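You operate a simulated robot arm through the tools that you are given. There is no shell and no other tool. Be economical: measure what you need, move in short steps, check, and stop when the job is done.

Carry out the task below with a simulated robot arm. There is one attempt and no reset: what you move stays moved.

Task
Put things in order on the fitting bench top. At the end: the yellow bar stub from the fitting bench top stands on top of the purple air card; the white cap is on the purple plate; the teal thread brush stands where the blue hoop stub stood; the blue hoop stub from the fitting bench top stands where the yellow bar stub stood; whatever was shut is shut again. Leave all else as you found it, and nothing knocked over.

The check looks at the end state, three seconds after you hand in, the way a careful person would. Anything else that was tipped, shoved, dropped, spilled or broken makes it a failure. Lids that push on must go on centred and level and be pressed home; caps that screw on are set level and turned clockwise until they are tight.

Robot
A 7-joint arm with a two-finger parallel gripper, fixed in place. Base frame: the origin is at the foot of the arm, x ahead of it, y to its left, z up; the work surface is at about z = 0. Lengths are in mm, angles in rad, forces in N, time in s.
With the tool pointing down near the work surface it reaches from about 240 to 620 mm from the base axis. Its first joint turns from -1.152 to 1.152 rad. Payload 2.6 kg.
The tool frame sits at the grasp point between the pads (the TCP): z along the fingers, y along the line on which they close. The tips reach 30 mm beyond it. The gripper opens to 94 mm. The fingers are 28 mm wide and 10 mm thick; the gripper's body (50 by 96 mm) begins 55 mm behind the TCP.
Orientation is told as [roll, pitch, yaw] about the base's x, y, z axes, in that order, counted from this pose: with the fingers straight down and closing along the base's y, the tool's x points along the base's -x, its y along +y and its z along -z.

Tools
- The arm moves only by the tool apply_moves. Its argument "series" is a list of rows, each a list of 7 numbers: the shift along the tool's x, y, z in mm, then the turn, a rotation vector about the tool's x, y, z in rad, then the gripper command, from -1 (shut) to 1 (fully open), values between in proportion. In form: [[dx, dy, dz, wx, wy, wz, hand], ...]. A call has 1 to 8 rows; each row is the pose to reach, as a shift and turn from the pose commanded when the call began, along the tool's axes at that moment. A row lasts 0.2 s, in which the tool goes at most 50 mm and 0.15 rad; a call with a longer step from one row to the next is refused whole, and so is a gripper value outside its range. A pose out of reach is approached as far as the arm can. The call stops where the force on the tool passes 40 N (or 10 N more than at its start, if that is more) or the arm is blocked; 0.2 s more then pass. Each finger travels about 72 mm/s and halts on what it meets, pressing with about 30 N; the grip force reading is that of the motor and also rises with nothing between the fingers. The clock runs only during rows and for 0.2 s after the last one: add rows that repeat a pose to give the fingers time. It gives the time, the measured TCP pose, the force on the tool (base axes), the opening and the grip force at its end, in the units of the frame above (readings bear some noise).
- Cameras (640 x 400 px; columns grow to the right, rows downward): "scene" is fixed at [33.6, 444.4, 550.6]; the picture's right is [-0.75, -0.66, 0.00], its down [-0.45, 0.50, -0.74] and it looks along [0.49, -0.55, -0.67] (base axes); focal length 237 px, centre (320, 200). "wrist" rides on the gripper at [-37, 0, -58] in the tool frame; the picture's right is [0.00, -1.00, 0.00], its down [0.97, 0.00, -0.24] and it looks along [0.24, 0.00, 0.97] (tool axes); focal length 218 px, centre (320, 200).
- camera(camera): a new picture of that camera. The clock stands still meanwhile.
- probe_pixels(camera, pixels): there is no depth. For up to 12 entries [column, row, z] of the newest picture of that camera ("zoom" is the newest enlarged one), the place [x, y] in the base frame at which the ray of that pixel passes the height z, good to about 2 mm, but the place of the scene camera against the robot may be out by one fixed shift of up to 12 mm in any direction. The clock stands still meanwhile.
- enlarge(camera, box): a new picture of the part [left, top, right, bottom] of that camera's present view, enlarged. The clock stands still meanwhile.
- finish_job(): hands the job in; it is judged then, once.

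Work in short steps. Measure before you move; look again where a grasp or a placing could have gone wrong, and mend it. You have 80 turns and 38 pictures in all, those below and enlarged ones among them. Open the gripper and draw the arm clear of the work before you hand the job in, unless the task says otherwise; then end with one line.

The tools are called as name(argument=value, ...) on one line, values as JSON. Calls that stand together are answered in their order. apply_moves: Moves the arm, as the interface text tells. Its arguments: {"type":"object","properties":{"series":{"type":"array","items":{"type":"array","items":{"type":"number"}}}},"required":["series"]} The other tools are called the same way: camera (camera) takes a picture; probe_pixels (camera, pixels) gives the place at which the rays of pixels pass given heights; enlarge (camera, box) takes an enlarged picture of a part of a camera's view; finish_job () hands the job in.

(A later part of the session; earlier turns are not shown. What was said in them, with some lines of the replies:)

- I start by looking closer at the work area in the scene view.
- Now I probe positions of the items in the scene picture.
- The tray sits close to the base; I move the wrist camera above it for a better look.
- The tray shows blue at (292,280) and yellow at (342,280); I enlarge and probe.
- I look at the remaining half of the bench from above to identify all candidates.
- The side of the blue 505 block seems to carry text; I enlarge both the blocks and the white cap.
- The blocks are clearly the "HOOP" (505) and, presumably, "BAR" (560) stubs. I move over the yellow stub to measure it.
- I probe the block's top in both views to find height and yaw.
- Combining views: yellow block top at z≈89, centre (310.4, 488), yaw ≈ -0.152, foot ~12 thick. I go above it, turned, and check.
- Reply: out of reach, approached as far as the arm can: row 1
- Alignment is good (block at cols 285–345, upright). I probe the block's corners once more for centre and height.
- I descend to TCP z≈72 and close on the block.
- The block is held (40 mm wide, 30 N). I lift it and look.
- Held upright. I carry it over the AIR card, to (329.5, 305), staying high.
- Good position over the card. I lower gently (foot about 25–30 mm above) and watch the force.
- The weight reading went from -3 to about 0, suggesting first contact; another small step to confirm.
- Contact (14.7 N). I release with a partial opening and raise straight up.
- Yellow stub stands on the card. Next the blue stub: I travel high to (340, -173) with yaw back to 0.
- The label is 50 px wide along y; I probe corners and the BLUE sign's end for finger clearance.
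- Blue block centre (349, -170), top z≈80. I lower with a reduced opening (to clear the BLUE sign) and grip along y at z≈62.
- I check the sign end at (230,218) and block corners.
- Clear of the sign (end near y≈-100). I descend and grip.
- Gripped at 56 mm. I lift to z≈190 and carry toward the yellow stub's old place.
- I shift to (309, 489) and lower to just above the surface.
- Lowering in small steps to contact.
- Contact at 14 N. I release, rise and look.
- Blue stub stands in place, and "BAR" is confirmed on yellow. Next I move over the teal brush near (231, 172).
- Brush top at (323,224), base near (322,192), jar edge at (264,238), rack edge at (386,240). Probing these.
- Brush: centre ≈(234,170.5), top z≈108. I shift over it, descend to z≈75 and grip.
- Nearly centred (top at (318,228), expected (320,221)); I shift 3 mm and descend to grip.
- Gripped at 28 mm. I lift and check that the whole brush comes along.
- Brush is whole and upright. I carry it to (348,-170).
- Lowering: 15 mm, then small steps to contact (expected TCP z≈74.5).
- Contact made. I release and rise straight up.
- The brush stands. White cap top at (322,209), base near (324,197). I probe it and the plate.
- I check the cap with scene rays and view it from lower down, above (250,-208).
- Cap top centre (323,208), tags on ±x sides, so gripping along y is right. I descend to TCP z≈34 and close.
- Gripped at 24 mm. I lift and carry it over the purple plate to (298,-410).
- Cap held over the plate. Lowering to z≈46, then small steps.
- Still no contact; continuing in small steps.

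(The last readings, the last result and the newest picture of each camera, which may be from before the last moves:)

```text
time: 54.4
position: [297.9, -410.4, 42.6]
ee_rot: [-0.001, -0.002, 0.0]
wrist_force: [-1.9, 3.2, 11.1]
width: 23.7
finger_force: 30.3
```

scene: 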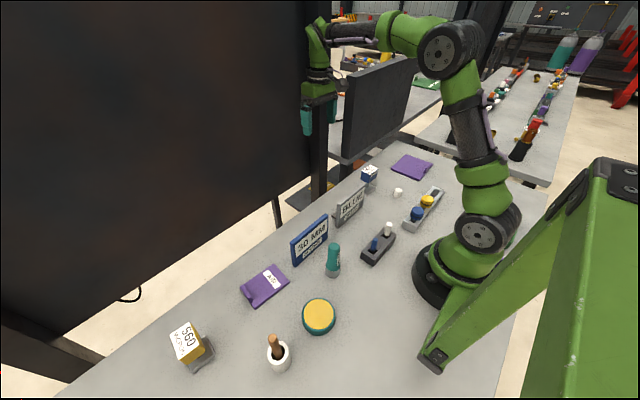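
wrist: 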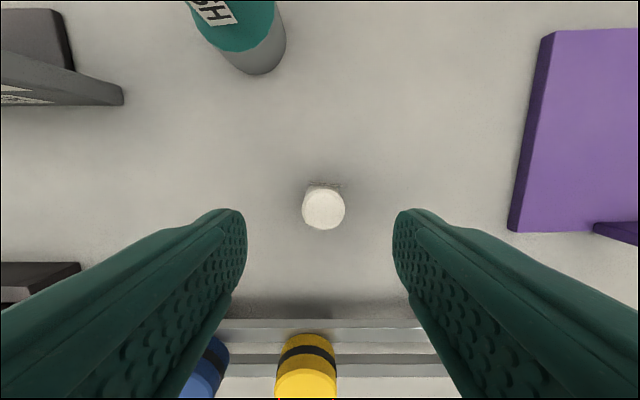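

Contact (11 N). I release and rise.

apply_moves(series=[[0, 0, -0.4, 0, 0, 0, -0.2], [0, 0, -0.4, 0, 0, 0, 0.1], [0, 0, -0.4, 0, 0, 0, 0.3], [0, 0, -0.4, 0, 0, 0, 0.3], [0, 0, -45, 0, 0, 0, 0.3], [0, 0, -90, 0, 0, 0, 0.3], [0, 0, -135, 0, 0, 0, 0.6], [0, 0, -180, 0, 0, 0, 1]])

camera(camera="wrist")

camera(camera="scene")

```text
time: 56.2
position: [296.5, -409.5, 222.7]
ee_rot: [0.0, -0.001, 0.0]
wrist_force: [-0.3, -0.4, 0.1]
width: 94.0
finger_force: 0.1
```

```text
8 pictures are left
```

wrist: 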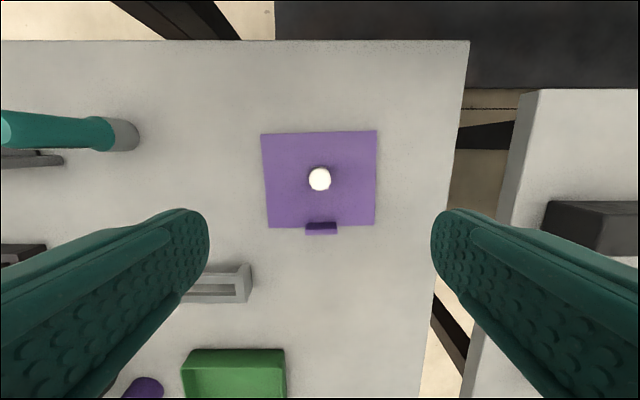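

```text
7 pictures are left
```

scene: 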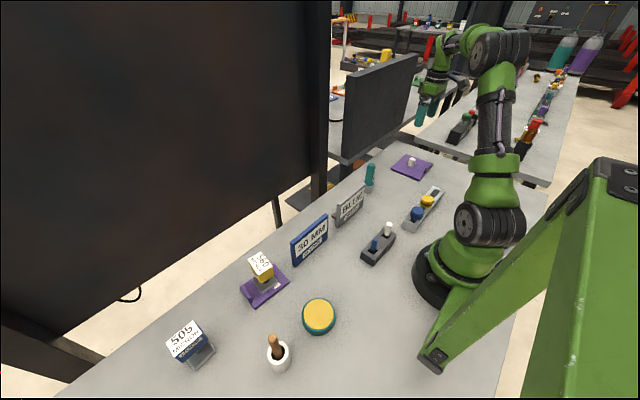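

All four items stand in their places, nothing else has moved, the gripper is open and the arm is high and clear. I hand the job in.

finish_job()

```text
The job is handed in.
```

I moved all four items to their places and handed the job in: the yellow bar stub is on the purple air card, the white cap is on the purple plate, the blue hoop stub is where the yellow stub stood, and the teal brush is where the blue stub stood. Nothing shut was opened, and the last pictures show nothing else moved or knocked over.
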